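You operate a simulated robot arm through the tools that you are given. There is no shell and no other tool.

You run a simulated two-armed robot. Do the job below in one go: nothing can be reset, and whatever is moved stays where it is left.

TASK
Pick up the detergent bottle with one hand, pass it to the other hand and put it on the folding table. Set down upright: detergent bottle.

It is judged by the outcome, as a careful person would: the job done as asked, and still so three seconds after it is handed in. It fails if anything else is knocked over, pushed out of place, dropped, spilled or broken.

THE ROBOT
Two 7-joint arms with two-finger parallel grippers on one trunk, on a base that moves. Base frame: it is fixed to the floor where the robot stands at the start and does not move with it; the origin is under the middle of the robot, x ahead of it, y to its left, z up; the surface under the hand at the start is at about z = 800. Lengths are in mm, angles in degrees, forces in N, time in s.
The left shoulder is at the start at [50, 187, 985], the right one opposite. With the tool pointing down near the work surface each hand reaches from about 100 to 660 mm from the robot's upright axis, wherever it stands, measured 20 degrees to its own side. Places, roughly: folding table [-1400, 1700, 800]. Payload 3.43 kg a hand.
Tool frame (each hand has its own): the origin (TCP) lies between the finger pads and is the grasp point; the fingertips stand 30 mm ahead of it; z points along the fingers, y is the line along which they close. The gripper opens to 94 mm. The fingers are 28 mm wide and 10 mm thick; the gripper's body (50 by 96 mm) begins 55 mm behind the TCP.
Orientation is told as [roll, pitch, yaw] about the base's x, y, z axes, in that order, counted from this pose: with the fingers straight down and closing along the base's y, the tool's x points along the base's -x, its y along +y and its z along -z.

THE INTERFACE
- The arms move only by the tool send_rows. It takes "left_motion", "right_motion" or both (then of equal length, played together; a hand with none holds still); each is a list of rows, each a list of 7 numbers: the turn, a rotation vector about the tool's x, y, z in degrees, then the shift along the tool's x, y, z in mm, then the closure, from 0 (fully open) to 1 (shut). In form: [[wx, wy, wz, dx, dy, dz, claw], ...]. A call has 1 to 20 rows; each row shifts and turns the commanded pose from where the row before left it, along the tool's axes as they then stand. A row lasts 0.2 s, in which the tool goes at most 50 mm and 8.6 degrees; a call with a longer step from one row to the next is refused whole, and so is a gripper value outside its range. A pose out of reach is approached as far as the arm can. The call stops where the force on the tool passes 40 N (or 10 N more than at its start, if that is more) or the arm is blocked; 0.2 s more then pass. Each finger travels about 153 mm/s and halts on what it meets, pressing with about 33 N; the grip force reading is that of the motor and also rises with nothing between the fingers. The clock runs only during rows and for 0.2 s after the last one: add rows that do not move to give the fingers time. The reply holds the time, the measured pose of the TCP, the force on the tool along the base axes, the opening and the grip force, in the units named above and with some noise, with the torque about the TCP (base axes, N m) and any sound that the robot's microphone picked up.
- Cameras (640 x 400 px; columns grow to the right, rows downward): "scene" is now at [152.4, -3.3, 1174.8]; the picture's right is [-0.03, -1.00, 0.00], its down [-0.31, 0.01, -0.95] and it looks along [0.95, -0.02, -0.31] (base axes); focal length 279 px, centre (320, 200). "left" rides on the left gripper at [76, -14, -103] in its tool frame; the picture's right is [0.18, 0.98, 0.00], its down [-0.75, 0.14, -0.64] and it looks along [-0.63, 0.12, 0.77] (tool axes); focal length 243 px, centre (320, 200). "right" rides on the right gripper at [76, 14, -102] in its tool frame; the picture's right is [-0.18, 0.98, 0.00], its down [-0.75, -0.14, -0.64] and it looks along [-0.63, -0.12, 0.77] (tool axes); focal length 243 px, centre (320, 200). There is no depth. A picture from a camera that has moved, and an enlarged one, comes with that camera's place and axes in the base frame and with its lens.
- get_image(camera): a new picture of that camera. It takes no simulated time.
- raise_lower(by): slides the trunk up (or, below 0, down) by that many mm; the arms and the scene camera ride with it, the base frame stays. It gives what a move gives, with no picture.
- roll_base(legs): drives the robot by 1 to 6 legs, each [ahead, left, turn to the left] in mm, mm and degrees, along the robot's own axes; the way and the turn of a leg run together, so that a leg with both is an arc; at most 1500 mm and 180 degrees a leg. The arms and the cameras ride along, it lands a little off, and it stops where it bumps. It gives what a move gives.
- head_to(pan, tilt): turns the head with the scene camera to pan (to the left, within 80 degrees either way) and tilt (down, from -29 to 69), counted from straight ahead of the robot. It gives what a move gives.
- close_up(camera, box): a new picture of the part [left, top, right, bottom] of that camera's present view, enlarged. It takes no simulated time.
- hand_in(): hands the job in; it is judged then, once.

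Nothing tells you exact positions but the pictures and the camera data. Unless the task says otherwise, let go and move clear before handing in.

The tools are called after "Emit:" by a JSON object that holds its "name" and its "arguments". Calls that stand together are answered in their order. send_rows: Moves the arms, as the interface text tells. Its arguments: {"type":"object","properties":{"left_motion":{"type":"array"},"right_motion":{"type":"array"}},"required":[]} The other tools are called the same way: raise_lower (by) moves the trunk up or down; roll_base (legs) drives the base; head_to (pan, tilt) turns the head that bears the scene camera; get_image (camera) takes a picture; close_up (camera, box) takes an enlarged picture of a part of a camera's view; hand_in () hands the job in.

At the start:

```text
clock: 0.0
left_tcp_pos: [418.4, 202.9, 1103.4]
left_tool_rot: [-0.2, 0.1, 0.0]
left_contact_force: [-0.7, 0.5, -0.6]
left_moment: [-0.01, 0.01, 0.0]
left_gripper_width: 93.8
left_grip_force: 0.1
right_tcp_pos: [381.7, -131.0, 1081.5]
right_tool_rot: [-0.1, -0.1, 0.0]
right_contact_force: [-0.1, -0.6, 0.5]
right_moment: [-0.01, 0.0, -0.01]
right_gripper_width: 93.9
right_grip_force: 0.1
trunk travel left (down, up): [-200.0, 232.0]
robot x, y, heading: [4.7, -1.3, -0.3]
head pan, tilt (commanded): [-1.5, 17.9]
```

scene: 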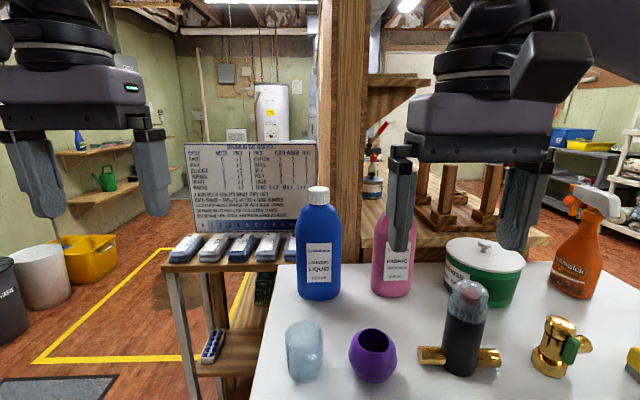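
right: 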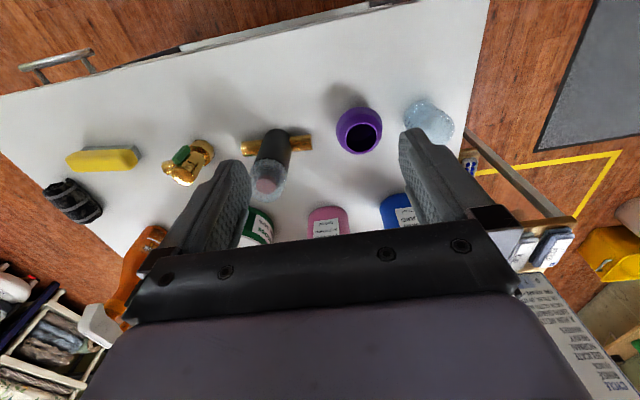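
left: 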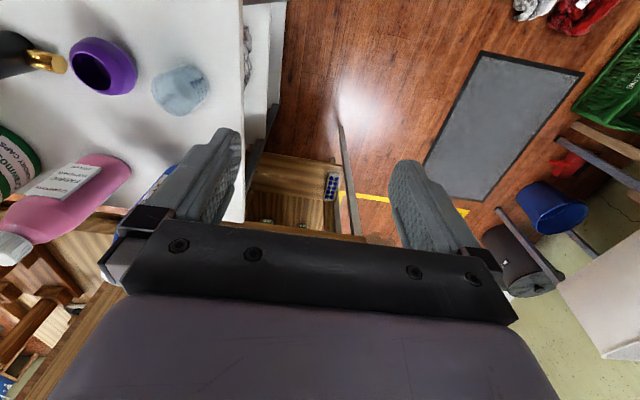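

I see a table with a blue bottle labelled something "LIQUID", a pink "FABRIC..." bottle, a green tub, a spray bottle and some small items. I'll look closer at the labels to make sure which one is the detergent.

Emit:
{"name": "close_up", "arguments": {"camera": "scene", "box": [270, 170, 430, 310]}}

Emit:
{"name": "close_up", "arguments": {"camera": "scene", "box": [430, 180, 640, 390]}}

Emit:
{"name": "close_up", "arguments": {"camera": "right", "box": [220, 80, 500, 260]}}

```text
2.86 times, centred on (350, 240) of scene
camera zoom: at [152.4, -3.3, 1174.8], right [-0.03, -1.0, 0.0], down [-0.31, 0.01, -0.95], along [0.95, -0.02, -0.31], focal length 797 px, centre (234, 86)
```

zoom: 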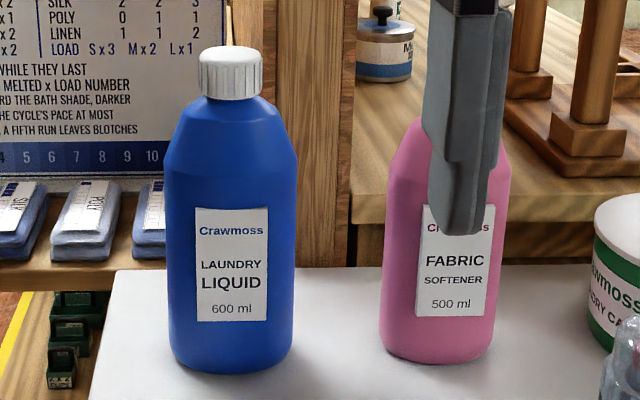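

```text
1.90 times, centred on (535, 285) of scene
camera zoom: at [152.4, -3.3, 1174.8], right [-0.03, -1.0, 0.0], down [-0.31, 0.01, -0.95], along [0.95, -0.02, -0.31], focal length 531 px, centre (-90, 38)
```

zoom: 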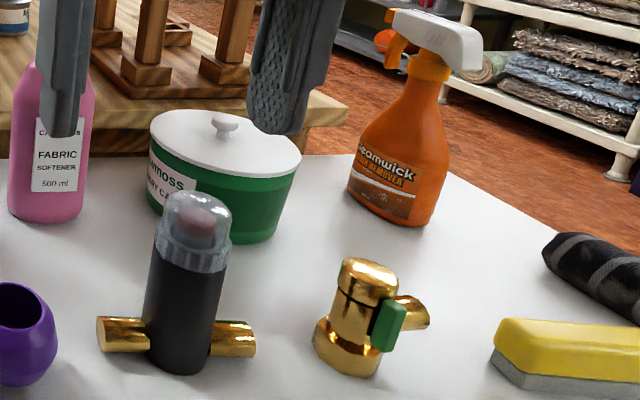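

```text
2.22 times, centred on (360, 170) of right
camera zoom: at [304.3, -118.1, 1183.2], right [0.18, 0.98, 0.0], down [0.75, -0.14, 0.64], along [0.63, -0.12, -0.77], focal length 539 px, centre (231, 267)
```

zoom: 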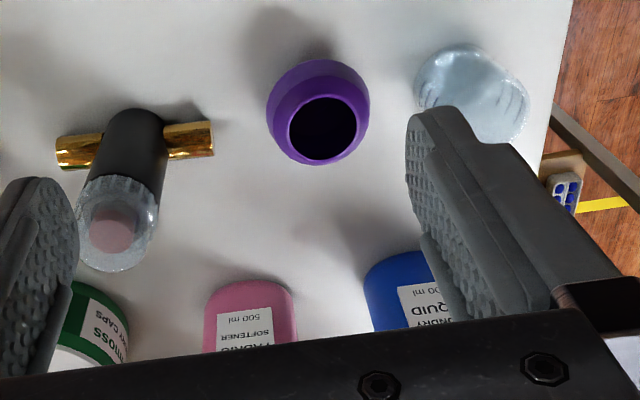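

The detergent bottle is the blue "LAUNDRY LIQUID" one, standing at about x 665, y -10, roughly 90 mm wide in y with its cap near z 1020. Before touching anything I'll look around: tilt down for the near table edge, and pan left for the route and the folding table.

Emit:
{"name": "head_to", "arguments": {"pan": 0, "tilt": 50}}

Emit:
{"name": "get_image", "arguments": {"camera": "scene"}}

Emit:
{"name": "head_to", "arguments": {"pan": 80, "tilt": 20}}

Emit:
{"name": "get_image", "arguments": {"camera": "scene"}}

Emit:
{"name": "head_to", "arguments": {"pan": -70, "tilt": 20}}

Emit:
{"name": "get_image", "arguments": {"camera": "scene"}}

```text
clock: 1.0
left_tcp_pos: [418.0, 203.6, 1102.4]
left_tool_rot: [-0.1, 0.0, 0.0]
left_contact_force: [-0.4, 0.5, -0.1]
left_moment: [0.0, 0.0, 0.0]
left_gripper_width: 93.9
left_grip_force: 0.1
right_tcp_pos: [381.5, -131.8, 1081.7]
right_tool_rot: [0.0, -0.1, 0.0]
right_contact_force: [-1.0, 0.1, 0.5]
right_moment: [-0.01, 0.02, -0.01]
right_gripper_width: 94.0
right_grip_force: 0.1
trunk travel left (down, up): [-200.0, 232.0]
robot x, y, heading: [1.6, 3.4, -0.1]
head pan, tilt (commanded): [0.0, 50.0]
```

```text
taken
camera scene: at [136.1, -0.9, 1125.9], right [0.0, -1.0, 0.0], down [-0.77, 0.0, -0.64], along [0.64, 0.0, -0.77], focal length 279 px, centre (320, 200)
```

scene: 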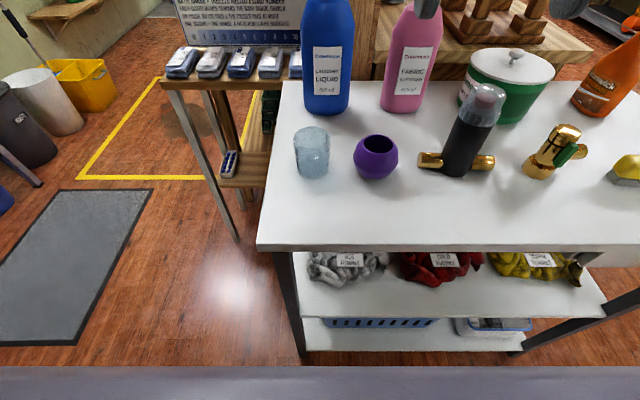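

```text
clock: 2.5
left_tcp_pos: [417.9, 203.0, 1102.9]
left_tool_rot: [-0.2, 0.2, 0.0]
left_contact_force: [-0.1, 1.0, 0.0]
left_moment: [-0.03, 0.03, -0.01]
left_gripper_width: 93.9
left_grip_force: 0.0
right_tcp_pos: [380.5, -132.0, 1079.7]
right_tool_rot: [0.0, 0.0, 0.1]
right_contact_force: [0.8, 0.6, -0.1]
right_moment: [0.0, 0.01, 0.0]
right_gripper_width: 94.1
right_grip_force: 0.1
trunk travel left (down, up): [-200.0, 232.0]
robot x, y, heading: [-0.6, -0.5, 0.2]
head pan, tilt (commanded): [80.0, 20.0]
```

```text
taken
camera scene: at [75.3, 90.8, 1171.3], right [0.98, -0.17, 0.0], down [-0.06, -0.34, -0.94], along [0.16, 0.93, -0.34], focal length 279 px, centre (320, 200)
```

scene: 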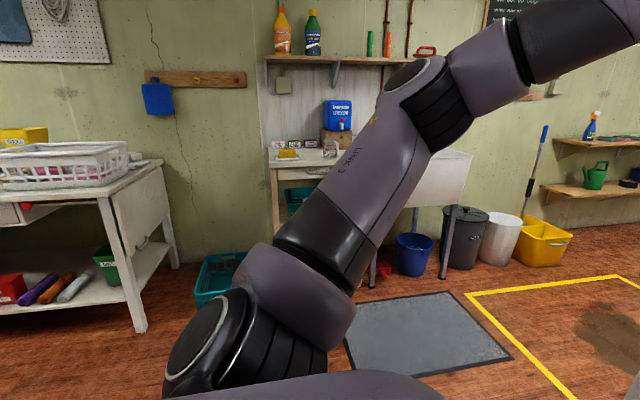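

```text
clock: 4.8
left_tcp_pos: [419.2, 203.0, 1103.1]
left_tool_rot: [-0.1, 0.1, 0.0]
left_contact_force: [0.3, -0.2, 0.2]
left_moment: [0.0, 0.02, -0.02]
left_gripper_width: 93.9
left_grip_force: 0.1
right_tcp_pos: [382.0, -131.1, 1081.3]
right_tool_rot: [-0.1, 0.0, 0.1]
right_contact_force: [0.1, -0.7, 0.1]
right_moment: [0.0, -0.01, 0.0]
right_gripper_width: 94.3
right_grip_force: 0.1
trunk travel left (down, up): [-200.0, 232.0]
robot x, y, heading: [-1.9, -1.6, 0.3]
head pan, tilt (commanded): [-70.0, 20.0]
```

```text
taken
camera scene: at [91.0, -88.4, 1171.4], right [-0.94, -0.34, 0.0], down [-0.12, 0.32, -0.94], along [0.32, -0.88, -0.34], focal length 279 px, centre (320, 200)
```

scene: 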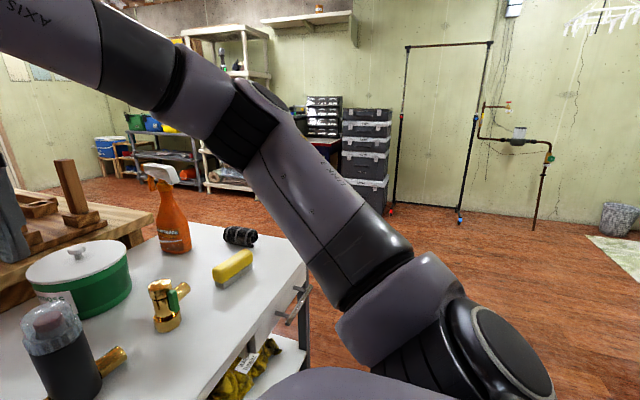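

The table's near edge is at about x 325 and its left edge at y 85, with the bottle's front face at x 638, which is probably beyond the present reach. I'll look straight down to judge how far the base can move ahead.

Emit:
{"name": "head_to", "arguments": {"pan": 0, "tilt": 69}}

Emit:
{"name": "get_image", "arguments": {"camera": "scene"}}

Emit:
{"name": "head_to", "arguments": {"pan": 35, "tilt": 40}}

Emit:
{"name": "get_image", "arguments": {"camera": "scene"}}

```text
clock: 6.3
left_tcp_pos: [417.3, 205.1, 1101.4]
left_tool_rot: [-0.1, 0.1, 0.0]
left_contact_force: [0.4, 0.2, 0.0]
left_moment: [-0.04, 0.0, 0.06]
left_gripper_width: 94.1
left_grip_force: 0.2
right_tcp_pos: [381.5, -131.1, 1080.7]
right_tool_rot: [-0.1, 0.0, 0.0]
right_contact_force: [0.0, 0.5, -0.1]
right_moment: [0.01, -0.04, 0.0]
right_gripper_width: 94.2
right_grip_force: 0.1
trunk travel left (down, up): [-200.0, 232.0]
robot x, y, heading: [-0.7, 0.5, 0.1]
head pan, tilt (commanded): [0.0, 68.8]
```

```text
taken
camera scene: at [115.0, -0.9, 1103.9], right [0.0, -1.0, 0.0], down [-0.93, 0.0, -0.36], along [0.36, 0.0, -0.93], focal length 279 px, centre (320, 200)
```

scene: 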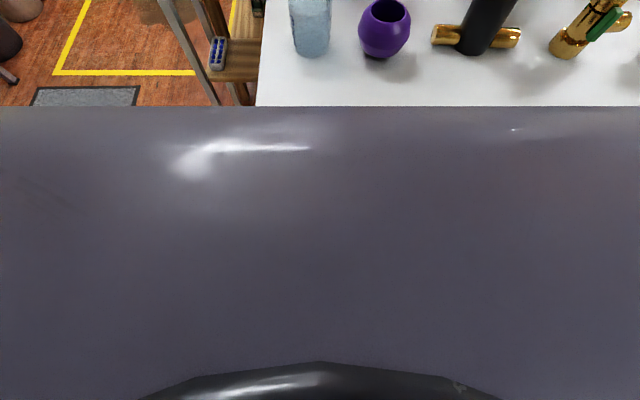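

```text
clock: 7.3
left_tcp_pos: [418.6, 203.4, 1102.1]
left_tool_rot: [0.0, 0.1, 0.0]
left_contact_force: [0.0, 0.8, 0.8]
left_moment: [-0.01, -0.02, 0.0]
left_gripper_width: 94.1
left_grip_force: 0.0
right_tcp_pos: [381.1, -131.0, 1080.8]
right_tool_rot: [0.0, -0.1, 0.0]
right_contact_force: [0.0, -0.1, 0.0]
right_moment: [-0.01, 0.04, 0.0]
right_gripper_width: 93.8
right_grip_force: 0.1
trunk travel left (down, up): [-200.0, 232.0]
robot x, y, heading: [2.1, 1.1, -0.1]
head pan, tilt (commanded): [35.0, 40.0]
```

```text
taken
camera scene: at [128.8, 47.8, 1139.9], right [0.57, -0.82, 0.0], down [-0.53, -0.37, -0.77], along [0.63, 0.44, -0.64], focal length 279 px, centre (320, 200)
```

scene: 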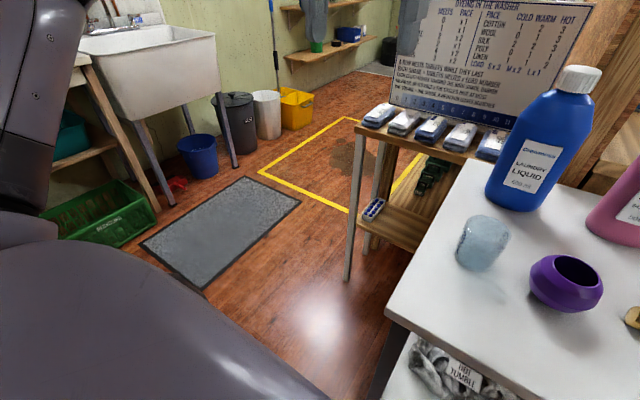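

To see how much room the base has, I'll tilt the left hand back so its camera looks down at the gap between the robot's base and the table.

Emit:
{"name": "send_rows", "arguments": {"left_motion": [[0, 8, 0, 0, 0, 0, 0], [0, 8, 0, 0, 0, 0, 0], [0, 8, 0, 0, 0, 0, 0], [0, 8, 0, 0, 0, 0, 0], [0, 8, 0, 0, 0, 0, 0], [0, 8, 0, 0, 0, 0, 0]]}}

Emit:
{"name": "get_image", "arguments": {"camera": "left"}}

```text
clock: 8.7
left_tcp_pos: [353.9, 198.1, 990.9]
left_tool_rot: [-0.2, 48.0, -0.2]
left_contact_force: [0.1, 0.2, 0.8]
left_moment: [0.01, -0.03, 0.04]
left_gripper_width: 94.1
left_grip_force: 0.2
left hand out of reach, approached as far as the arm can: row 3, 4, 5, 6
right_tcp_pos: [382.3, -130.4, 1080.3]
right_tool_rot: [0.1, 0.0, 0.0]
right_contact_force: [-0.8, 0.9, -0.6]
right_moment: [0.01, 0.01, 0.0]
right_gripper_width: 93.8
right_grip_force: 0.0
trunk travel left (down, up): [-200.0, 232.0]
robot x, y, heading: [0.9, -3.5, 0.0]
head pan, tilt (commanded): [35.0, 40.0]
```

```text
taken
camera left: at [379.1, 183.0, 1114.5], right [-0.12, 0.98, 0.13], down [0.98, 0.14, -0.13], along [-0.15, 0.12, -0.98], focal length 243 px, centre (320, 200)
```

left: 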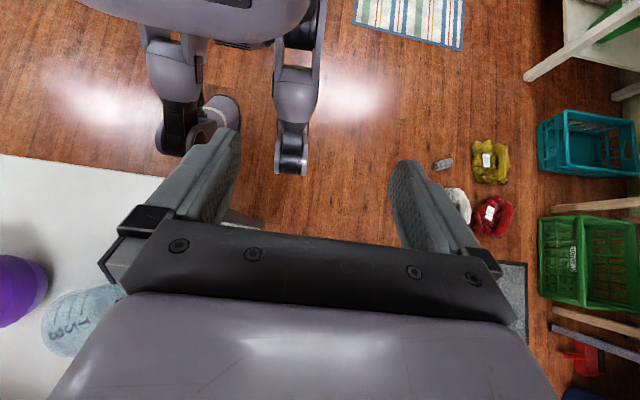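

The base wheels end around x 115 and the trunk around x 180, so there's room to go about 110 mm ahead of the table edge at x 325. I'll put the left hand upright again first, then raise the trunk.

Emit:
{"name": "send_rows", "arguments": {"left_motion": [[0, -8, 0, 0, 0, 0, 0], [0, -8, 0, 0, 0, 0, 0], [0, -8, 0, 0, 0, 0, 0], [0, -8, 0, 0, 0, 0, 0], [0, -8, 0, 0, 0, 0, 0], [0, -8, 0, 0, 0, 0, 0]]}}

Emit:
{"name": "raise_lower", "arguments": {"by": 180}}

Emit:
{"name": "head_to", "arguments": {"pan": 0, "tilt": 45}}

Emit:
{"name": "get_image", "arguments": {"camera": "scene"}}

Emit:
{"name": "get_image", "arguments": {"camera": "left"}}

Emit:
{"name": "get_image", "arguments": {"camera": "right"}}

```text
clock: 10.1
left_tcp_pos: [354.0, 197.7, 990.9]
left_tool_rot: [0.0, -0.1, 0.1]
left_contact_force: [0.0, -0.2, 0.4]
left_moment: [-0.02, 0.01, -0.03]
left_gripper_width: 94.1
left_grip_force: 0.1
right_tcp_pos: [381.2, -132.7, 1080.9]
right_tool_rot: [0.0, 0.0, 0.0]
right_contact_force: [0.2, -0.2, -0.9]
right_moment: [0.0, -0.01, 0.0]
right_gripper_width: 93.9
right_grip_force: 0.0
trunk travel left (down, up): [-200.0, 232.0]
robot x, y, heading: [-2.6, 0.4, 0.0]
head pan, tilt (commanded): [35.0, 40.0]
```

```text
clock: 12.1
left_tcp_pos: [353.7, 197.2, 1170.9]
left_tool_rot: [-0.1, 0.1, 0.0]
left_contact_force: [0.3, -0.3, 0.6]
left_moment: [-0.01, -0.01, 0.0]
left_gripper_width: 94.1
left_grip_force: 0.1
right_tcp_pos: [381.4, -131.6, 1260.3]
right_tool_rot: [0.0, 0.0, -0.1]
right_contact_force: [0.5, -0.7, 0.2]
right_moment: [0.0, -0.01, 0.02]
right_gripper_width: 93.9
right_grip_force: 0.0
trunk travel left (down, up): [-380.0, 52.0]
robot x, y, heading: [-1.2, 2.8, 0.2]
head pan, tilt (commanded): [35.0, 40.0]
```

```text
clock: 13.1
left_tcp_pos: [353.2, 196.9, 1170.0]
left_tool_rot: [-0.2, 0.1, 0.0]
left_contact_force: [0.6, 0.3, -0.2]
left_moment: [0.02, 0.03, -0.04]
left_gripper_width: 93.7
left_grip_force: 0.1
right_tcp_pos: [381.1, -131.4, 1260.4]
right_tool_rot: [-0.1, 0.0, 0.0]
right_contact_force: [-0.6, 0.4, 0.1]
right_moment: [-0.01, 0.02, -0.01]
right_gripper_width: 93.8
right_grip_force: 0.1
trunk travel left (down, up): [-380.0, 52.0]
robot x, y, heading: [0.2, -1.3, 0.1]
head pan, tilt (commanded): [0.0, 45.0]
```

```text
taken
camera scene: at [140.4, -0.8, 1312.7], right [0.0, -1.0, 0.0], down [-0.71, 0.0, -0.71], along [0.71, 0.0, -0.71], focal length 279 px, centre (320, 200)
```

scene: 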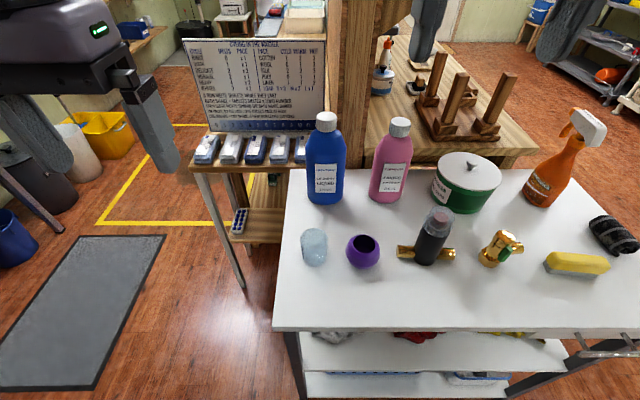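

```text
taken
camera left: at [277.9, 183.0, 1272.1], right [-0.18, 0.98, 0.0], down [0.75, 0.14, 0.64], along [0.63, 0.12, -0.77], focal length 243 px, centre (320, 200)
```

left: 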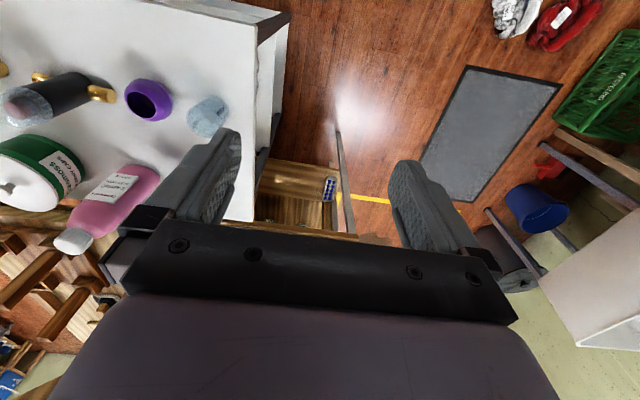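

```text
taken
camera right: at [304.3, -118.1, 1363.3], right [0.18, 0.98, 0.0], down [0.75, -0.14, 0.64], along [0.63, -0.12, -0.77], focal length 243 px, centre (320, 200)
```

right: 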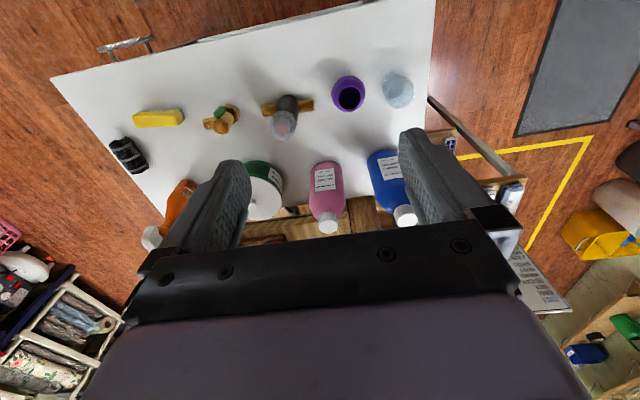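

Both cameras see the blue bottle's cap now, so I'll take enlarged views to triangulate the cap and the body outline.

Emit:
{"name": "close_up", "arguments": {"camera": "scene", "box": [280, 100, 380, 220]}}

Emit:
{"name": "close_up", "arguments": {"camera": "right", "box": [340, 130, 460, 250]}}

```text
3.33 times, centred on (330, 160) of scene
camera zoom: at [140.4, -0.8, 1312.7], right [0.0, -1.0, 0.0], down [-0.71, 0.0, -0.71], along [0.71, 0.0, -0.71], focal length 930 px, centre (287, 333)
```

zoom: 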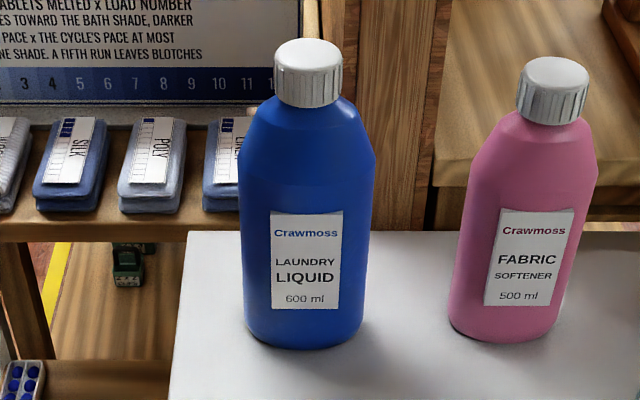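

```text
3.33 times, centred on (400, 190) of right
camera zoom: at [304.3, -118.1, 1363.3], right [0.18, 0.98, 0.0], down [0.75, -0.14, 0.64], along [0.63, -0.12, -0.77], focal length 809 px, centre (53, 233)
```

zoom: 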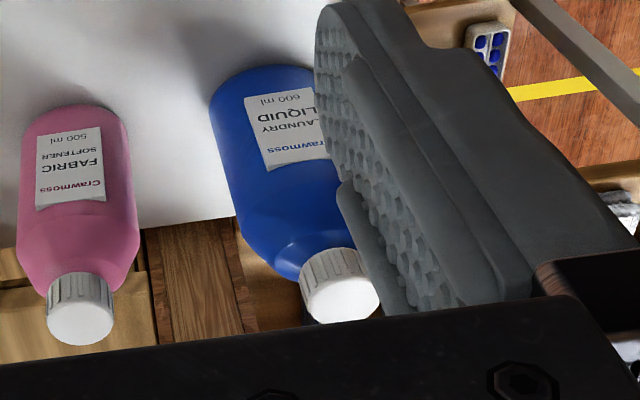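

The cap centre comes out near (652, -15), top about z 1036, cap about 42 mm across; the body is about 90 mm wide in y. I'll yaw the left hand so its camera sees the bottle from the side and I can judge its depth in x.

Emit:
{"name": "send_rows", "arguments": {"left_motion": [[0, 0, 8, 0, 0, 0, 0], [0, 0, 8, 0, 0, 0, 0], [0, 0, 8, 0, 0, 0, 0], [0, 0, 8, 0, 0, 0, 0], [0, 0, 8, 0, 0, 0, 0]]}}

Emit:
{"name": "get_image", "arguments": {"camera": "left"}}

```text
clock: 14.3
left_tcp_pos: [354.1, 196.5, 1170.3]
left_tool_rot: [-0.2, -0.1, -40.0]
left_contact_force: [0.6, -0.4, -0.5]
left_moment: [0.0, -0.02, 0.0]
left_gripper_width: 94.0
left_grip_force: 0.0
right_tcp_pos: [381.9, -131.8, 1260.6]
right_tool_rot: [0.0, 0.0, -0.1]
right_contact_force: [-0.5, 0.0, 0.2]
right_moment: [0.0, 0.01, -0.02]
right_gripper_width: 94.0
right_grip_force: 0.1
trunk travel left (down, up): [-380.0, 52.0]
robot x, y, heading: [-3.3, 1.1, -0.0]
head pan, tilt (commanded): [0.0, 45.0]
```

```text
taken
camera left: at [287.7, 235.5, 1272.0], right [0.49, 0.87, 0.0], down [0.67, -0.38, 0.64], along [0.56, -0.32, -0.77], focal length 243 px, centre (320, 200)
```

left: 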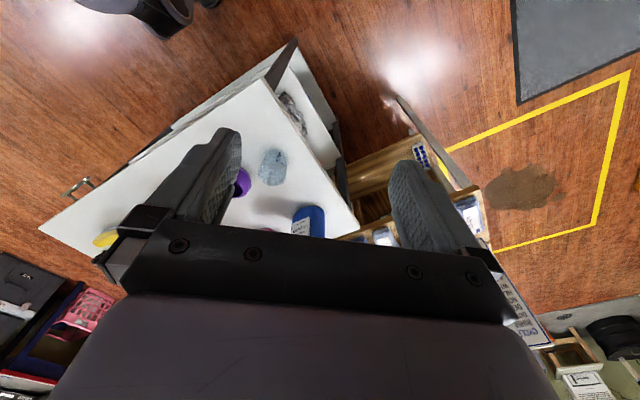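

Emit:
{"name": "close_up", "arguments": {"camera": "left", "box": [240, 120, 360, 250]}}

```text
3.08 times, centred on (300, 185) of left
camera zoom: at [287.7, 235.5, 1272.0], right [0.49, 0.87, 0.0], down [0.67, -0.38, 0.64], along [0.56, -0.32, -0.77], focal length 746 px, centre (382, 246)
```

zoom: 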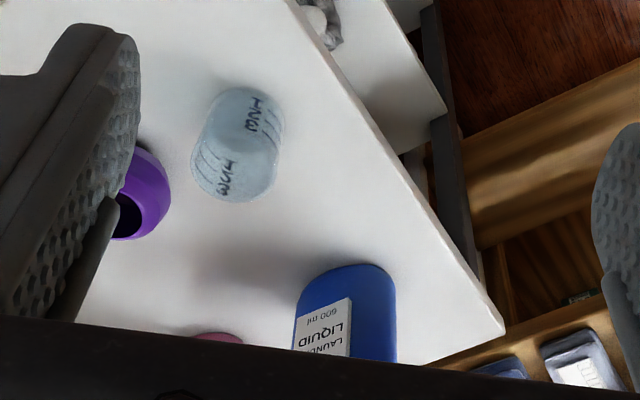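

The bottle's depth in x is about 50–60 mm, centred near (658, -13). I'll turn the left hand back to yaw 0, then drive 110 mm ahead and 80 mm right so the left arm can reach the cap from above.

Emit:
{"name": "send_rows", "arguments": {"left_motion": [[0, 0, -8, 0, 0, 0, 0], [0, 0, -8, 0, 0, 0, 0], [0, 0, -8, 0, 0, 0, 0], [0, 0, -8, 0, 0, 0, 0], [0, 0, -8, 0, 0, 0, 0]]}}

Emit:
{"name": "roll_base", "arguments": {"legs": [[0, -80, 0], [60, 0, 0], [50, 0, 0]]}}

Emit:
{"name": "get_image", "arguments": {"camera": "scene"}}

Emit:
{"name": "get_image", "arguments": {"camera": "left"}}

```text
clock: 15.5
left_tcp_pos: [354.0, 197.4, 1169.7]
left_tool_rot: [-0.2, 0.2, 0.3]
left_contact_force: [-0.4, 0.2, 0.0]
left_moment: [0.0, 0.01, -0.02]
left_gripper_width: 93.8
left_grip_force: 0.1
right_tcp_pos: [381.6, -132.4, 1259.8]
right_tool_rot: [-0.1, 0.1, 0.0]
right_contact_force: [1.1, -0.1, 0.0]
right_moment: [-0.03, 0.02, 0.0]
right_gripper_width: 93.9
right_grip_force: 0.1
trunk travel left (down, up): [-380.0, 52.0]
robot x, y, heading: [-0.4, -1.6, 0.1]
head pan, tilt (commanded): [0.0, 45.0]
```

```text
clock: 17.6
left_tcp_pos: [377.0, 118.1, 1171.1]
left_tool_rot: [-0.1, 0.1, -0.1]
left_contact_force: [-0.3, -1.0, 0.4]
left_moment: [0.03, 0.03, 0.01]
left_gripper_width: 94.0
left_grip_force: 0.0
right_tcp_pos: [405.5, -209.5, 1260.9]
right_tool_rot: [0.1, 0.0, 0.0]
right_contact_force: [0.2, 0.0, 0.0]
right_moment: [0.01, -0.01, 0.0]
right_gripper_width: 93.9
right_grip_force: 0.1
trunk travel left (down, up): [-380.0, 52.0]
robot x, y, heading: [23.1, -76.2, 0.4]
head pan, tilt (commanded): [0.0, 45.0]
stopped in leg 2: the robot was blocked; the commanded pose is now the measured one
```

```text
taken
camera scene: at [164.7, -79.2, 1312.6], right [0.0, -1.0, 0.0], down [-0.71, 0.0, -0.71], along [0.71, 0.0, -0.71], focal length 279 px, centre (320, 200)
```

scene: 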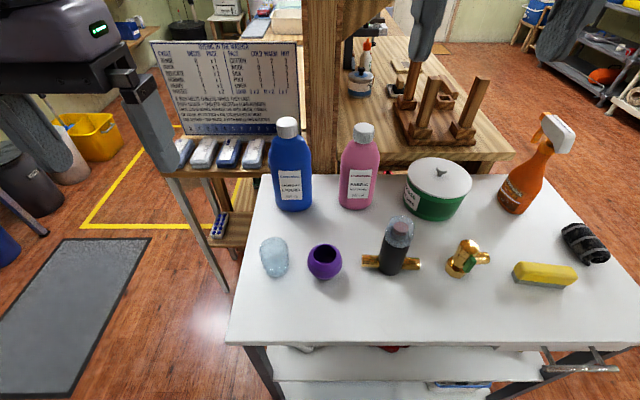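

```text
taken
camera left: at [302.1, 104.5, 1272.3], right [-0.18, 0.98, 0.0], down [0.75, 0.14, 0.64], along [0.63, 0.12, -0.77], focal length 243 px, centre (320, 200)
```

left: 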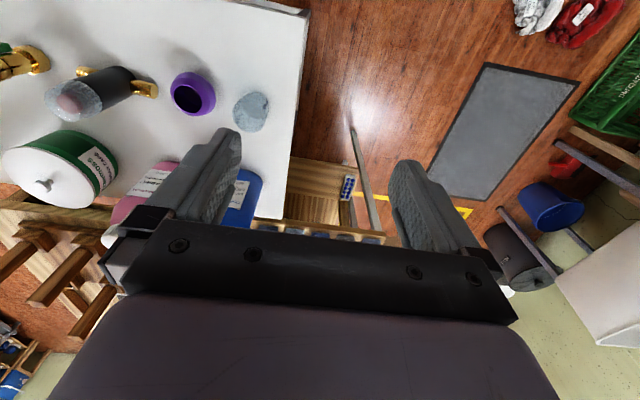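

The base stopped against the table at x 24, so the table can't be reached further from this side (nothing on it has moved). The bottle stands near the table's left edge, so I'll back off, go round to the free left side and face the bottle from there (heading -90).

Emit:
{"name": "roll_base", "arguments": {"legs": [[-90, 0, 0], [0, 650, 0], [0, 0, -90]]}}

Emit:
{"name": "head_to", "arguments": {"pan": 0, "tilt": 45}}

Emit:
{"name": "get_image", "arguments": {"camera": "scene"}}

Emit:
{"name": "head_to", "arguments": {"pan": 55, "tilt": 45}}

Emit:
{"name": "get_image", "arguments": {"camera": "scene"}}

```text
clock: 23.8
left_tcp_pos: [287.4, 732.5, 1171.3]
left_tool_rot: [0.0, -0.1, -0.1]
left_contact_force: [0.1, 0.2, -0.3]
left_moment: [0.03, 0.02, 0.03]
left_gripper_width: 93.9
left_grip_force: 0.0
right_tcp_pos: [315.1, 403.6, 1261.7]
right_tool_rot: [0.1, 0.0, -0.1]
right_contact_force: [0.2, -0.6, -0.4]
right_moment: [0.0, 0.0, -0.01]
right_gripper_width: 93.7
right_grip_force: 0.0
trunk travel left (down, up): [-380.0, 52.0]
robot x, y, heading: [-66.3, 537.4, -0.2]
head pan, tilt (commanded): [0.0, 45.0]
stopped in leg 2: the robot was blocked; the commanded pose is now the measured one
```

```text
clock: 24.4
left_tcp_pos: [287.6, 733.1, 1170.6]
left_tool_rot: [-0.1, 0.0, -0.1]
left_contact_force: [0.6, -0.5, -0.4]
left_moment: [-0.02, 0.01, -0.04]
left_gripper_width: 93.9
left_grip_force: 0.1
right_tcp_pos: [314.8, 404.9, 1261.1]
right_tool_rot: [0.0, -0.1, -0.1]
right_contact_force: [-0.2, 0.3, -0.7]
right_moment: [-0.01, -0.04, -0.01]
right_gripper_width: 94.1
right_grip_force: 0.1
trunk travel left (down, up): [-380.0, 52.0]
robot x, y, heading: [-63.0, 533.8, 0.1]
head pan, tilt (commanded): [0.0, 45.0]
```

```text
taken
camera scene: at [74.6, 535.2, 1312.7], right [0.0, -1.0, 0.0], down [-0.71, 0.0, -0.71], along [0.71, 0.0, -0.71], focal length 279 px, centre (320, 200)
```

scene: 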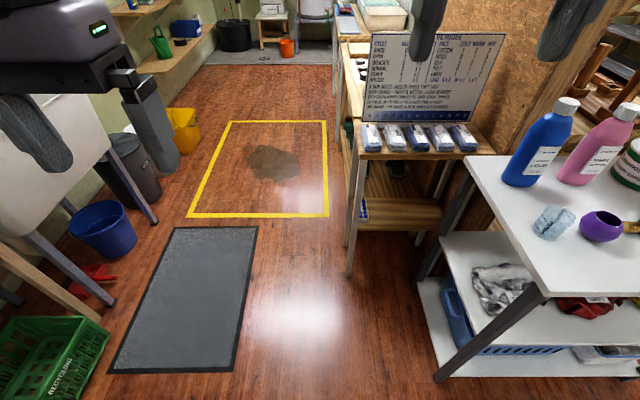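

```text
clock: 25.6
left_tcp_pos: [288.3, 732.4, 1171.0]
left_tool_rot: [-0.1, 0.0, -0.1]
left_contact_force: [-0.1, -1.1, 0.8]
left_moment: [-0.02, 0.03, -0.01]
left_gripper_width: 94.2
left_grip_force: 0.1
right_tcp_pos: [315.8, 404.4, 1261.4]
right_tool_rot: [0.1, -0.2, -0.2]
right_contact_force: [0.6, -0.3, 0.1]
right_moment: [0.02, -0.03, -0.01]
right_gripper_width: 93.8
right_grip_force: 0.1
trunk travel left (down, up): [-380.0, 52.0]
robot x, y, heading: [-69.9, 532.6, -0.1]
head pan, tilt (commanded): [55.0, 45.0]
```

```text
taken
camera scene: at [40.1, 601.9, 1312.7], right [0.82, -0.58, 0.0], down [-0.41, -0.58, -0.71], along [0.41, 0.58, -0.71], focal length 279 px, centre (320, 200)
```

scene: 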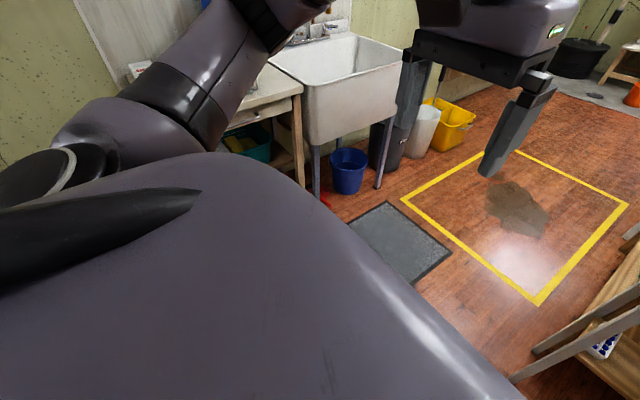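

Something on the robot's left side stopped it at y 535. I'll look at that side before moving on.

Emit:
{"name": "head_to", "arguments": {"pan": 80, "tilt": 60}}

Emit:
{"name": "get_image", "arguments": {"camera": "scene"}}

Emit:
{"name": "get_image", "arguments": {"camera": "left"}}

Emit:
{"name": "head_to", "arguments": {"pan": 80, "tilt": 20}}

Emit:
{"name": "get_image", "arguments": {"camera": "scene"}}

```text
clock: 26.5
left_tcp_pos: [288.1, 732.9, 1171.9]
left_tool_rot: [-0.1, 0.0, -0.2]
left_contact_force: [0.8, 0.1, -0.2]
left_moment: [0.05, -0.01, 0.01]
left_gripper_width: 94.0
left_grip_force: 0.1
right_tcp_pos: [315.6, 405.1, 1261.6]
right_tool_rot: [0.1, -0.2, -0.1]
right_contact_force: [0.6, -1.0, 0.4]
right_moment: [0.0, -0.01, 0.02]
right_gripper_width: 93.8
right_grip_force: 0.0
trunk travel left (down, up): [-380.0, 52.0]
robot x, y, heading: [-68.3, 540.6, -0.0]
head pan, tilt (commanded): [80.0, 60.0]
```

```text
taken
camera scene: at [5.0, 601.0, 1293.3], right [0.98, -0.18, 0.0], down [-0.15, -0.85, -0.5], along [0.09, 0.49, -0.87], focal length 279 px, centre (320, 200)
```

scene: 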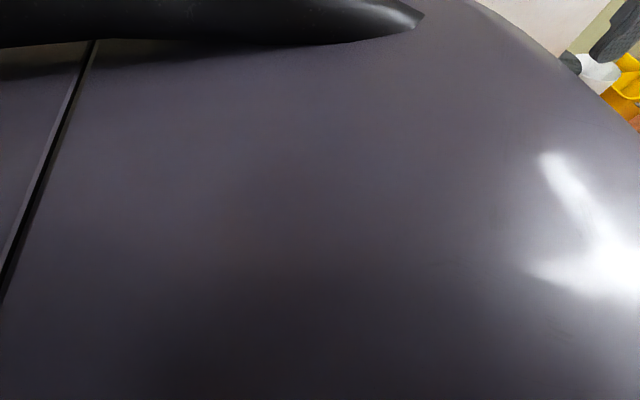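

```text
taken
camera left: at [212.3, 718.7, 1272.5], right [-0.18, 0.98, 0.0], down [0.75, 0.14, 0.64], along [0.63, 0.12, -0.77], focal length 243 px, centre (320, 200)
```

left: 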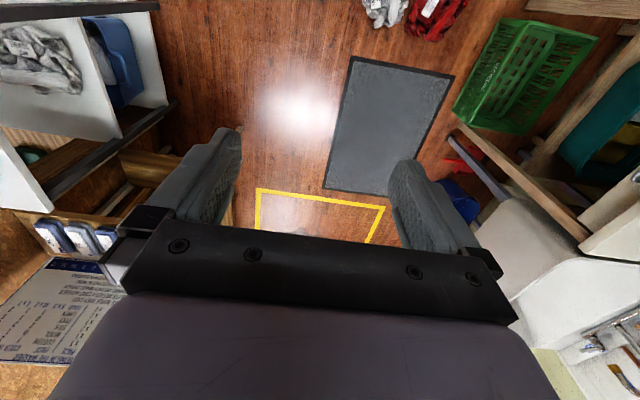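

```text
clock: 27.6
left_tcp_pos: [286.0, 732.2, 1169.9]
left_tool_rot: [-0.1, 0.0, -0.1]
left_contact_force: [-0.5, 0.2, 0.3]
left_moment: [0.03, 0.01, 0.01]
left_gripper_width: 94.0
left_grip_force: 0.0
right_tcp_pos: [315.3, 403.8, 1261.2]
right_tool_rot: [0.1, -0.2, 0.0]
right_contact_force: [0.8, 0.1, 0.6]
right_moment: [-0.02, -0.03, 0.01]
right_gripper_width: 94.0
right_grip_force: 0.1
trunk travel left (down, up): [-380.0, 52.0]
robot x, y, heading: [-67.6, 538.1, -0.2]
head pan, tilt (commanded): [80.0, 20.0]
```

```text
taken
camera scene: at [9.6, 627.1, 1351.3], right [0.98, -0.17, 0.0], down [-0.06, -0.34, -0.94], along [0.16, 0.92, -0.34], focal length 279 px, centre (320, 200)
```

scene: 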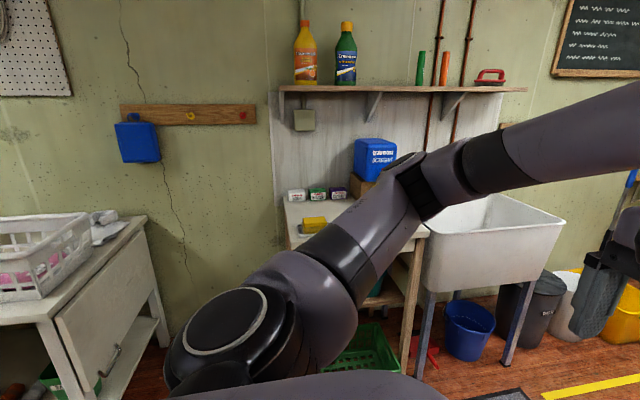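

I'll tilt the left hand's camera back again to see what lies on the floor beside the base.

Emit:
{"name": "send_rows", "arguments": {"left_motion": [[0, 8, 0, 0, 0, 0, 0], [0, 8, 0, 0, 0, 0, 0], [0, 8, 0, 0, 0, 0, 0], [0, 8, 0, 0, 0, 0, 0], [0, 8, 0, 0, 0, 0, 0], [0, 8, 0, 0, 0, 0, 0]]}}

Emit:
{"name": "get_image", "arguments": {"camera": "left"}}

```text
clock: 28.9
left_tcp_pos: [287.3, 731.8, 1171.8]
left_tool_rot: [-0.3, 47.9, -0.3]
left_contact_force: [-0.5, 0.1, -0.5]
left_moment: [-0.01, 0.0, 0.05]
left_gripper_width: 94.2
left_grip_force: 0.1
right_tcp_pos: [315.7, 402.8, 1261.6]
right_tool_rot: [0.1, 0.0, -0.2]
right_contact_force: [-0.5, -0.1, -0.2]
right_moment: [-0.01, 0.01, -0.01]
right_gripper_width: 94.1
right_grip_force: 0.0
trunk travel left (down, up): [-380.0, 52.0]
robot x, y, heading: [-64.6, 531.6, -0.0]
head pan, tilt (commanded): [80.0, 20.0]
```

```text
taken
camera left: at [313.0, 717.7, 1295.6], right [-0.12, 0.98, 0.13], down [0.98, 0.14, -0.13], along [-0.15, 0.12, -0.98], focal length 243 px, centre (320, 200)
```

left: 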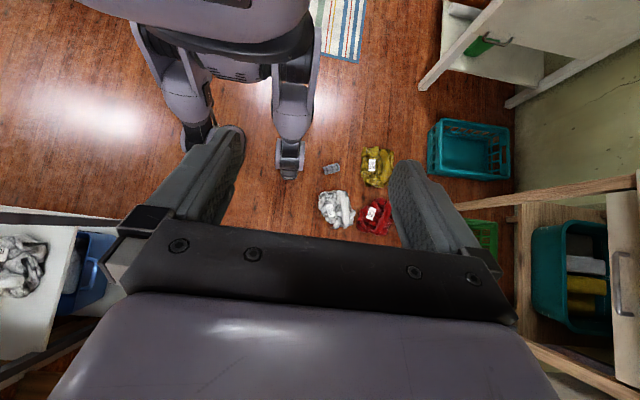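

Emit:
{"name": "close_up", "arguments": {"camera": "left", "box": [260, 120, 420, 240]}}

Emit:
{"name": "close_up", "arguments": {"camera": "left", "box": [60, 0, 400, 180]}}

```text
3.33 times, centred on (340, 180) of left
camera zoom: at [313.0, 717.7, 1295.6], right [-0.12, 0.98, 0.13], down [0.98, 0.14, -0.13], along [-0.15, 0.12, -0.98], focal length 809 px, centre (253, 267)
```

zoom: 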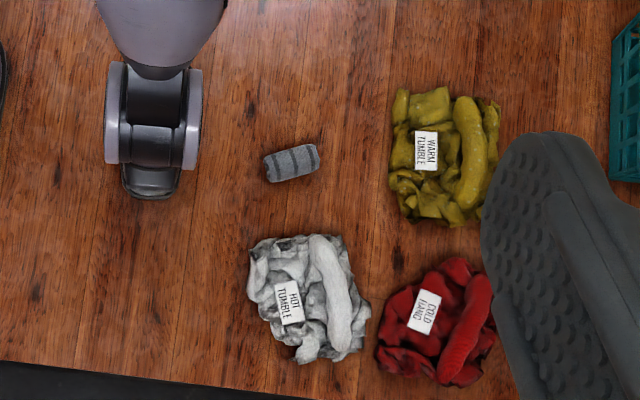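

```text
1.88 times, centred on (230, 90) of left
camera zoom: at [313.0, 717.7, 1295.6], right [-0.12, 0.98, 0.13], down [0.98, 0.14, -0.13], along [-0.15, 0.12, -0.98], focal length 457 px, centre (489, 407)
```

zoom: 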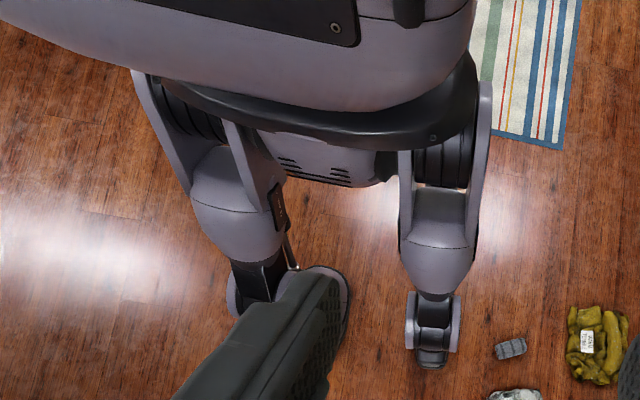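

The base seems to need about 335 mm round its axis: it stopped just short of a rolled sock and sorted laundry piles on the floor near y 870, and none of them looks disturbed. I'll put the hand upright, move back to y 475, turn to face the table's left side and slide along the corridor between the piles and the table.

Emit:
{"name": "send_rows", "arguments": {"left_motion": [[0, -8, 0, 0, 0, 0, 0], [0, -8, 0, 0, 0, 0, 0], [0, -8, 0, 0, 0, 0, 0], [0, -8, 0, 0, 0, 0, 0], [0, -8, 0, 0, 0, 0, 0], [0, -8, 0, 0, 0, 0, 0]]}}

Emit:
{"name": "roll_base", "arguments": {"legs": [[0, -65, 0], [0, 0, -90]]}}

Emit:
{"name": "head_to", "arguments": {"pan": 30, "tilt": 45}}

Emit:
{"name": "get_image", "arguments": {"camera": "scene"}}

```text
clock: 30.4
left_tcp_pos: [287.3, 731.8, 1171.1]
left_tool_rot: [0.0, -0.1, -0.1]
left_contact_force: [-0.2, 0.2, -0.9]
left_moment: [0.0, -0.03, 0.03]
left_gripper_width: 94.2
left_grip_force: 0.0
right_tcp_pos: [316.2, 403.0, 1261.9]
right_tool_rot: [0.2, -0.1, -0.2]
right_contact_force: [0.1, 0.2, 0.0]
right_moment: [0.0, 0.0, 0.0]
right_gripper_width: 93.8
right_grip_force: 0.2
trunk travel left (down, up): [-380.0, 52.0]
robot x, y, heading: [-63.0, 537.9, -0.0]
head pan, tilt (commanded): [80.0, 20.0]
```

```text
clock: 35.4
left_tcp_pos: [139.9, 122.9, 1171.6]
left_tool_rot: [0.0, 0.1, -88.5]
left_contact_force: [0.2, 0.5, -0.1]
left_moment: [0.0, -0.01, 0.02]
left_gripper_width: 94.0
left_grip_force: 0.1
right_tcp_pos: [-186.8, 87.1, 1260.8]
right_tool_rot: [0.1, -0.2, -88.3]
right_contact_force: [0.7, -0.1, 0.4]
right_moment: [0.03, -0.01, 0.0]
right_gripper_width: 94.1
right_grip_force: 0.0
trunk travel left (down, up): [-380.0, 52.0]
robot x, y, heading: [-62.6, 469.3, -88.5]
head pan, tilt (commanded): [80.0, 20.0]
```

```text
clock: 36.5
left_tcp_pos: [139.8, 124.3, 1171.4]
left_tool_rot: [-0.2, 0.0, -88.5]
left_contact_force: [1.2, 0.1, -0.6]
left_moment: [-0.01, 0.01, 0.0]
left_gripper_width: 94.0
left_grip_force: 0.0
right_tcp_pos: [-187.6, 86.5, 1260.6]
right_tool_rot: [0.2, -0.1, -88.4]
right_contact_force: [-0.3, -0.1, -0.6]
right_moment: [0.02, 0.0, -0.02]
right_gripper_width: 93.8
right_grip_force: 0.1
trunk travel left (down, up): [-380.0, 52.0]
robot x, y, heading: [-65.7, 466.6, -88.7]
head pan, tilt (commanded): [30.0, 45.0]
```

```text
taken
camera scene: at [-21.0, 343.2, 1312.7], right [-0.85, -0.52, 0.0], down [-0.37, 0.6, -0.71], along [0.37, -0.6, -0.71], focal length 279 px, centre (320, 200)
```

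scene: 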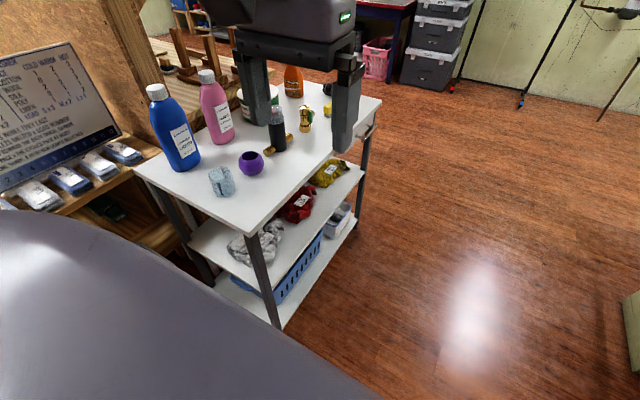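

The corridor is clear. I'll straighten the heading and slide 500 mm to the robot's left (base +x), then back off a little so the arm has room.

Emit:
{"name": "roll_base", "arguments": {"legs": [[0, 0, -1.4], [0, 250, 0], [0, 250, 0], [-50, 0, 0]]}}

Emit:
{"name": "head_to", "arguments": {"pan": 20, "tilt": 45}}

Emit:
{"name": "get_image", "arguments": {"camera": "scene"}}

Emit:
{"name": "get_image", "arguments": {"camera": "left"}}

```text
clock: 42.6
left_tcp_pos: [628.5, 172.9, 1170.8]
left_tool_rot: [-0.1, 0.0, -89.7]
left_contact_force: [-0.4, 0.3, 0.0]
left_moment: [-0.01, 0.01, 0.02]
left_gripper_width: 93.9
left_grip_force: 0.0
right_tcp_pos: [300.9, 143.8, 1260.9]
right_tool_rot: [0.1, -0.1, -89.8]
right_contact_force: [0.4, 1.0, -0.1]
right_moment: [-0.06, -0.02, 0.0]
right_gripper_width: 94.0
right_grip_force: 0.1
trunk travel left (down, up): [-380.0, 52.0]
robot x, y, heading: [429.7, 525.4, -89.8]
head pan, tilt (commanded): [30.0, 45.0]
```

```text
clock: 43.3
left_tcp_pos: [628.9, 173.0, 1170.5]
left_tool_rot: [-0.1, 0.0, -89.7]
left_contact_force: [0.6, 0.3, -0.2]
left_moment: [-0.04, -0.03, 0.03]
left_gripper_width: 94.0
left_grip_force: 0.0
right_tcp_pos: [301.0, 142.9, 1261.4]
right_tool_rot: [0.1, -0.1, -89.7]
right_contact_force: [0.2, 0.0, -0.3]
right_moment: [-0.04, 0.01, -0.04]
right_gripper_width: 94.0
right_grip_force: 0.0
trunk travel left (down, up): [-380.0, 52.0]
robot x, y, heading: [434.9, 524.1, -89.6]
head pan, tilt (commanded): [20.0, 45.0]
```

```text
taken
camera scene: at [459.3, 389.0, 1312.7], right [-0.94, -0.35, 0.0], down [-0.25, 0.66, -0.71], along [0.25, -0.66, -0.71], focal length 279 px, centre (320, 200)
```

scene: 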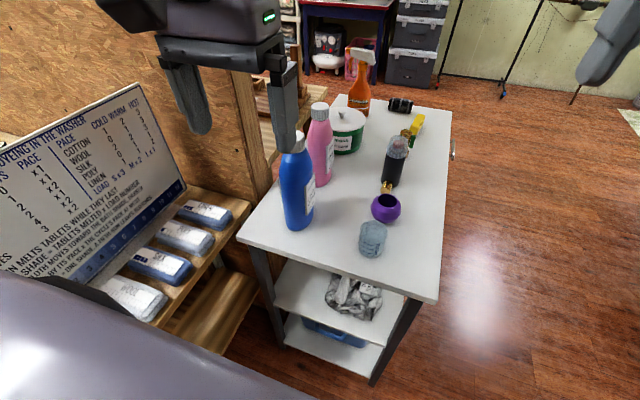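

```text
taken
camera left: at [614.4, 248.7, 1272.4], right [0.98, 0.19, 0.0], down [0.15, -0.75, 0.64], along [0.12, -0.63, -0.77], focal length 243 px, centre (320, 200)
```

left: 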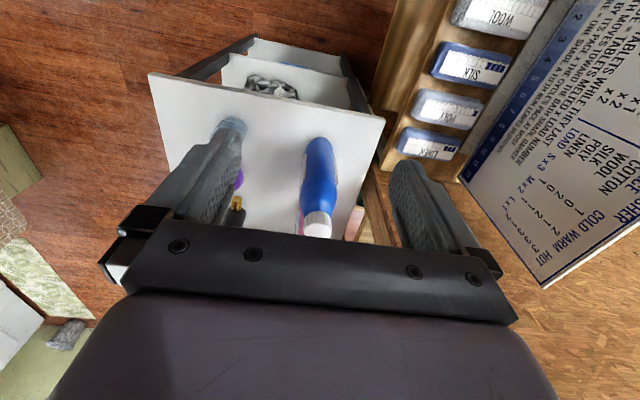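

From this side the bottle shows its narrow profile and there's nothing between it and the hand. I'll take close-ups to pin down its position and depth.

Emit:
{"name": "close_up", "arguments": {"camera": "left", "box": [250, 110, 390, 250]}}

Emit:
{"name": "close_up", "arguments": {"camera": "scene", "box": [240, 90, 380, 250]}}

```text
2.86 times, centred on (320, 180) of left
camera zoom: at [614.4, 248.7, 1272.4], right [0.98, 0.19, 0.0], down [0.15, -0.75, 0.64], along [0.12, -0.63, -0.77], focal length 693 px, centre (320, 257)
```

zoom: 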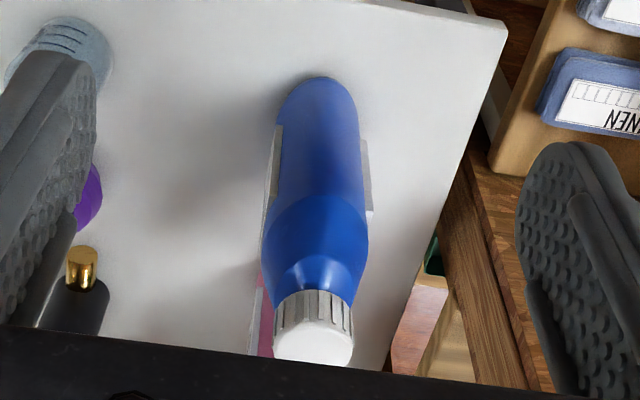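

```text
2.50 times, centred on (310, 170) of scene
camera zoom: at [459.3, 389.0, 1312.7], right [-0.94, -0.35, 0.0], down [-0.25, 0.66, -0.71], along [0.25, -0.66, -0.71], focal length 697 px, centre (345, 275)
```

zoom: 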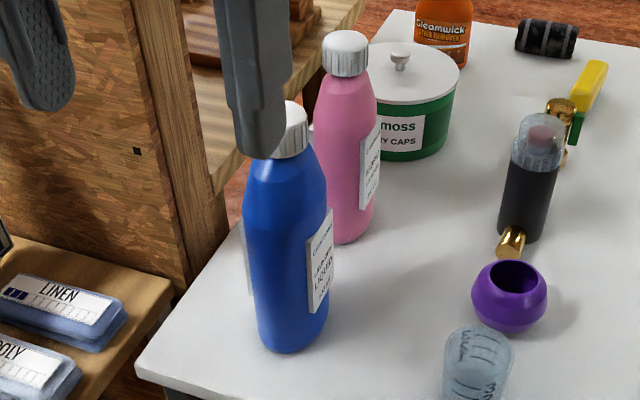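

The bottle is about 58 mm deep in x and 90 mm along y, centred near (657, -14), with its robot-side face at y ≈ 30. Plan: the left hand grips the body from this side, tilted 70° forward and closing along x, then the right hand takes the cap from above and sets the bottle down. First I'll back up slightly and bring the left hand forward and tilt it, high above everything.

Emit:
{"name": "roll_base", "arguments": {"legs": [[-20, 0, 0]]}}

Emit:
{"name": "send_rows", "arguments": {"left_motion": [[0, 0, 0, -43, 9, 0, 0], [0, 0, 0, -43, 9, 0, 0], [0, 0, 0, -43, 9, 0, 0], [0, -7.8, 0, 0, 0, 0, 0], [0, -7.8, 0, 0, 0, 0, 0], [0, -7.8, 0, 0, 0, 0, 0], [0, -7.8, 0, 0, 0, 0, 0], [0, -7.8, 0, 0, 0, 0, 0], [0, -7.8, 0, 0, 0, 0, 0], [0, -7.8, 0, 0, 0, 0, 0], [0, -7.8, 0, 0, 0, 0, 0], [0, -7.8, 0, 0, 0, 0, 0]]}}

Emit:
{"name": "get_image", "arguments": {"camera": "scene"}}

Emit:
{"name": "get_image", "arguments": {"camera": "left"}}

```text
clock: 44.1
left_tcp_pos: [628.2, 192.3, 1171.1]
left_tool_rot: [0.0, 0.0, -89.6]
left_contact_force: [0.4, 1.0, 1.2]
left_moment: [-0.01, 0.0, 0.02]
left_gripper_width: 94.1
left_grip_force: 0.0
right_tcp_pos: [301.4, 163.3, 1262.1]
right_tool_rot: [0.1, -0.1, -89.8]
right_contact_force: [0.9, 1.0, 0.7]
right_moment: [-0.02, -0.01, 0.03]
right_gripper_width: 93.9
right_grip_force: 0.1
trunk travel left (down, up): [-380.0, 52.0]
robot x, y, heading: [429.0, 545.9, -89.8]
head pan, tilt (commanded): [20.0, 45.0]
```

```text
clock: 46.7
left_tcp_pos: [656.0, 62.9, 1170.2]
left_tool_rot: [-0.3, -70.2, -89.4]
left_contact_force: [0.2, 0.7, 0.9]
left_moment: [0.0, -0.01, 0.0]
left_gripper_width: 93.9
left_grip_force: 0.0
right_tcp_pos: [300.6, 161.3, 1261.5]
right_tool_rot: [0.1, -0.2, -89.7]
right_contact_force: [0.0, -0.4, -0.5]
right_moment: [-0.04, 0.01, 0.02]
right_gripper_width: 94.1
right_grip_force: 0.0
trunk travel left (down, up): [-380.0, 52.0]
robot x, y, heading: [429.3, 546.1, -89.8]
head pan, tilt (commanded): [20.0, 45.0]
```

```text
taken
camera scene: at [459.3, 408.5, 1312.7], right [-0.94, -0.35, 0.0], down [-0.25, 0.66, -0.71], along [0.25, -0.66, -0.71], focal length 279 px, centre (320, 200)
```

scene: 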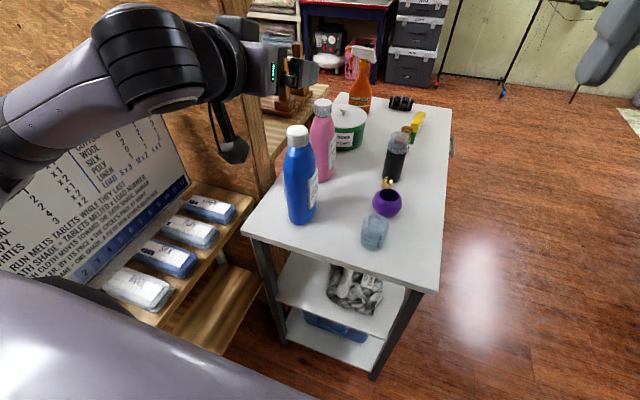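

```text
taken
camera left: at [641.6, 185.7, 1132.8], right [0.98, 0.07, -0.18], down [0.14, 0.35, 0.93], along [0.12, -0.93, 0.34], focal length 243 px, centre (320, 200)
```

left: 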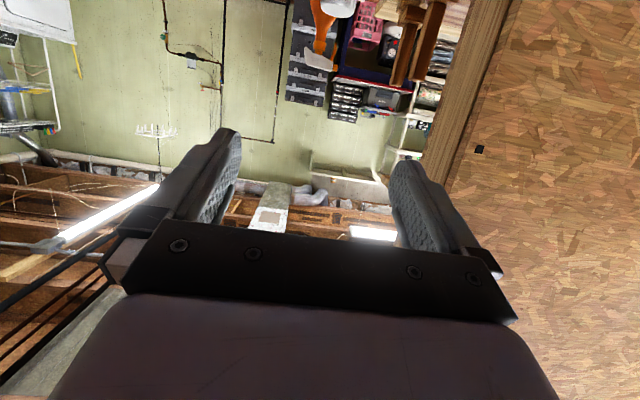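

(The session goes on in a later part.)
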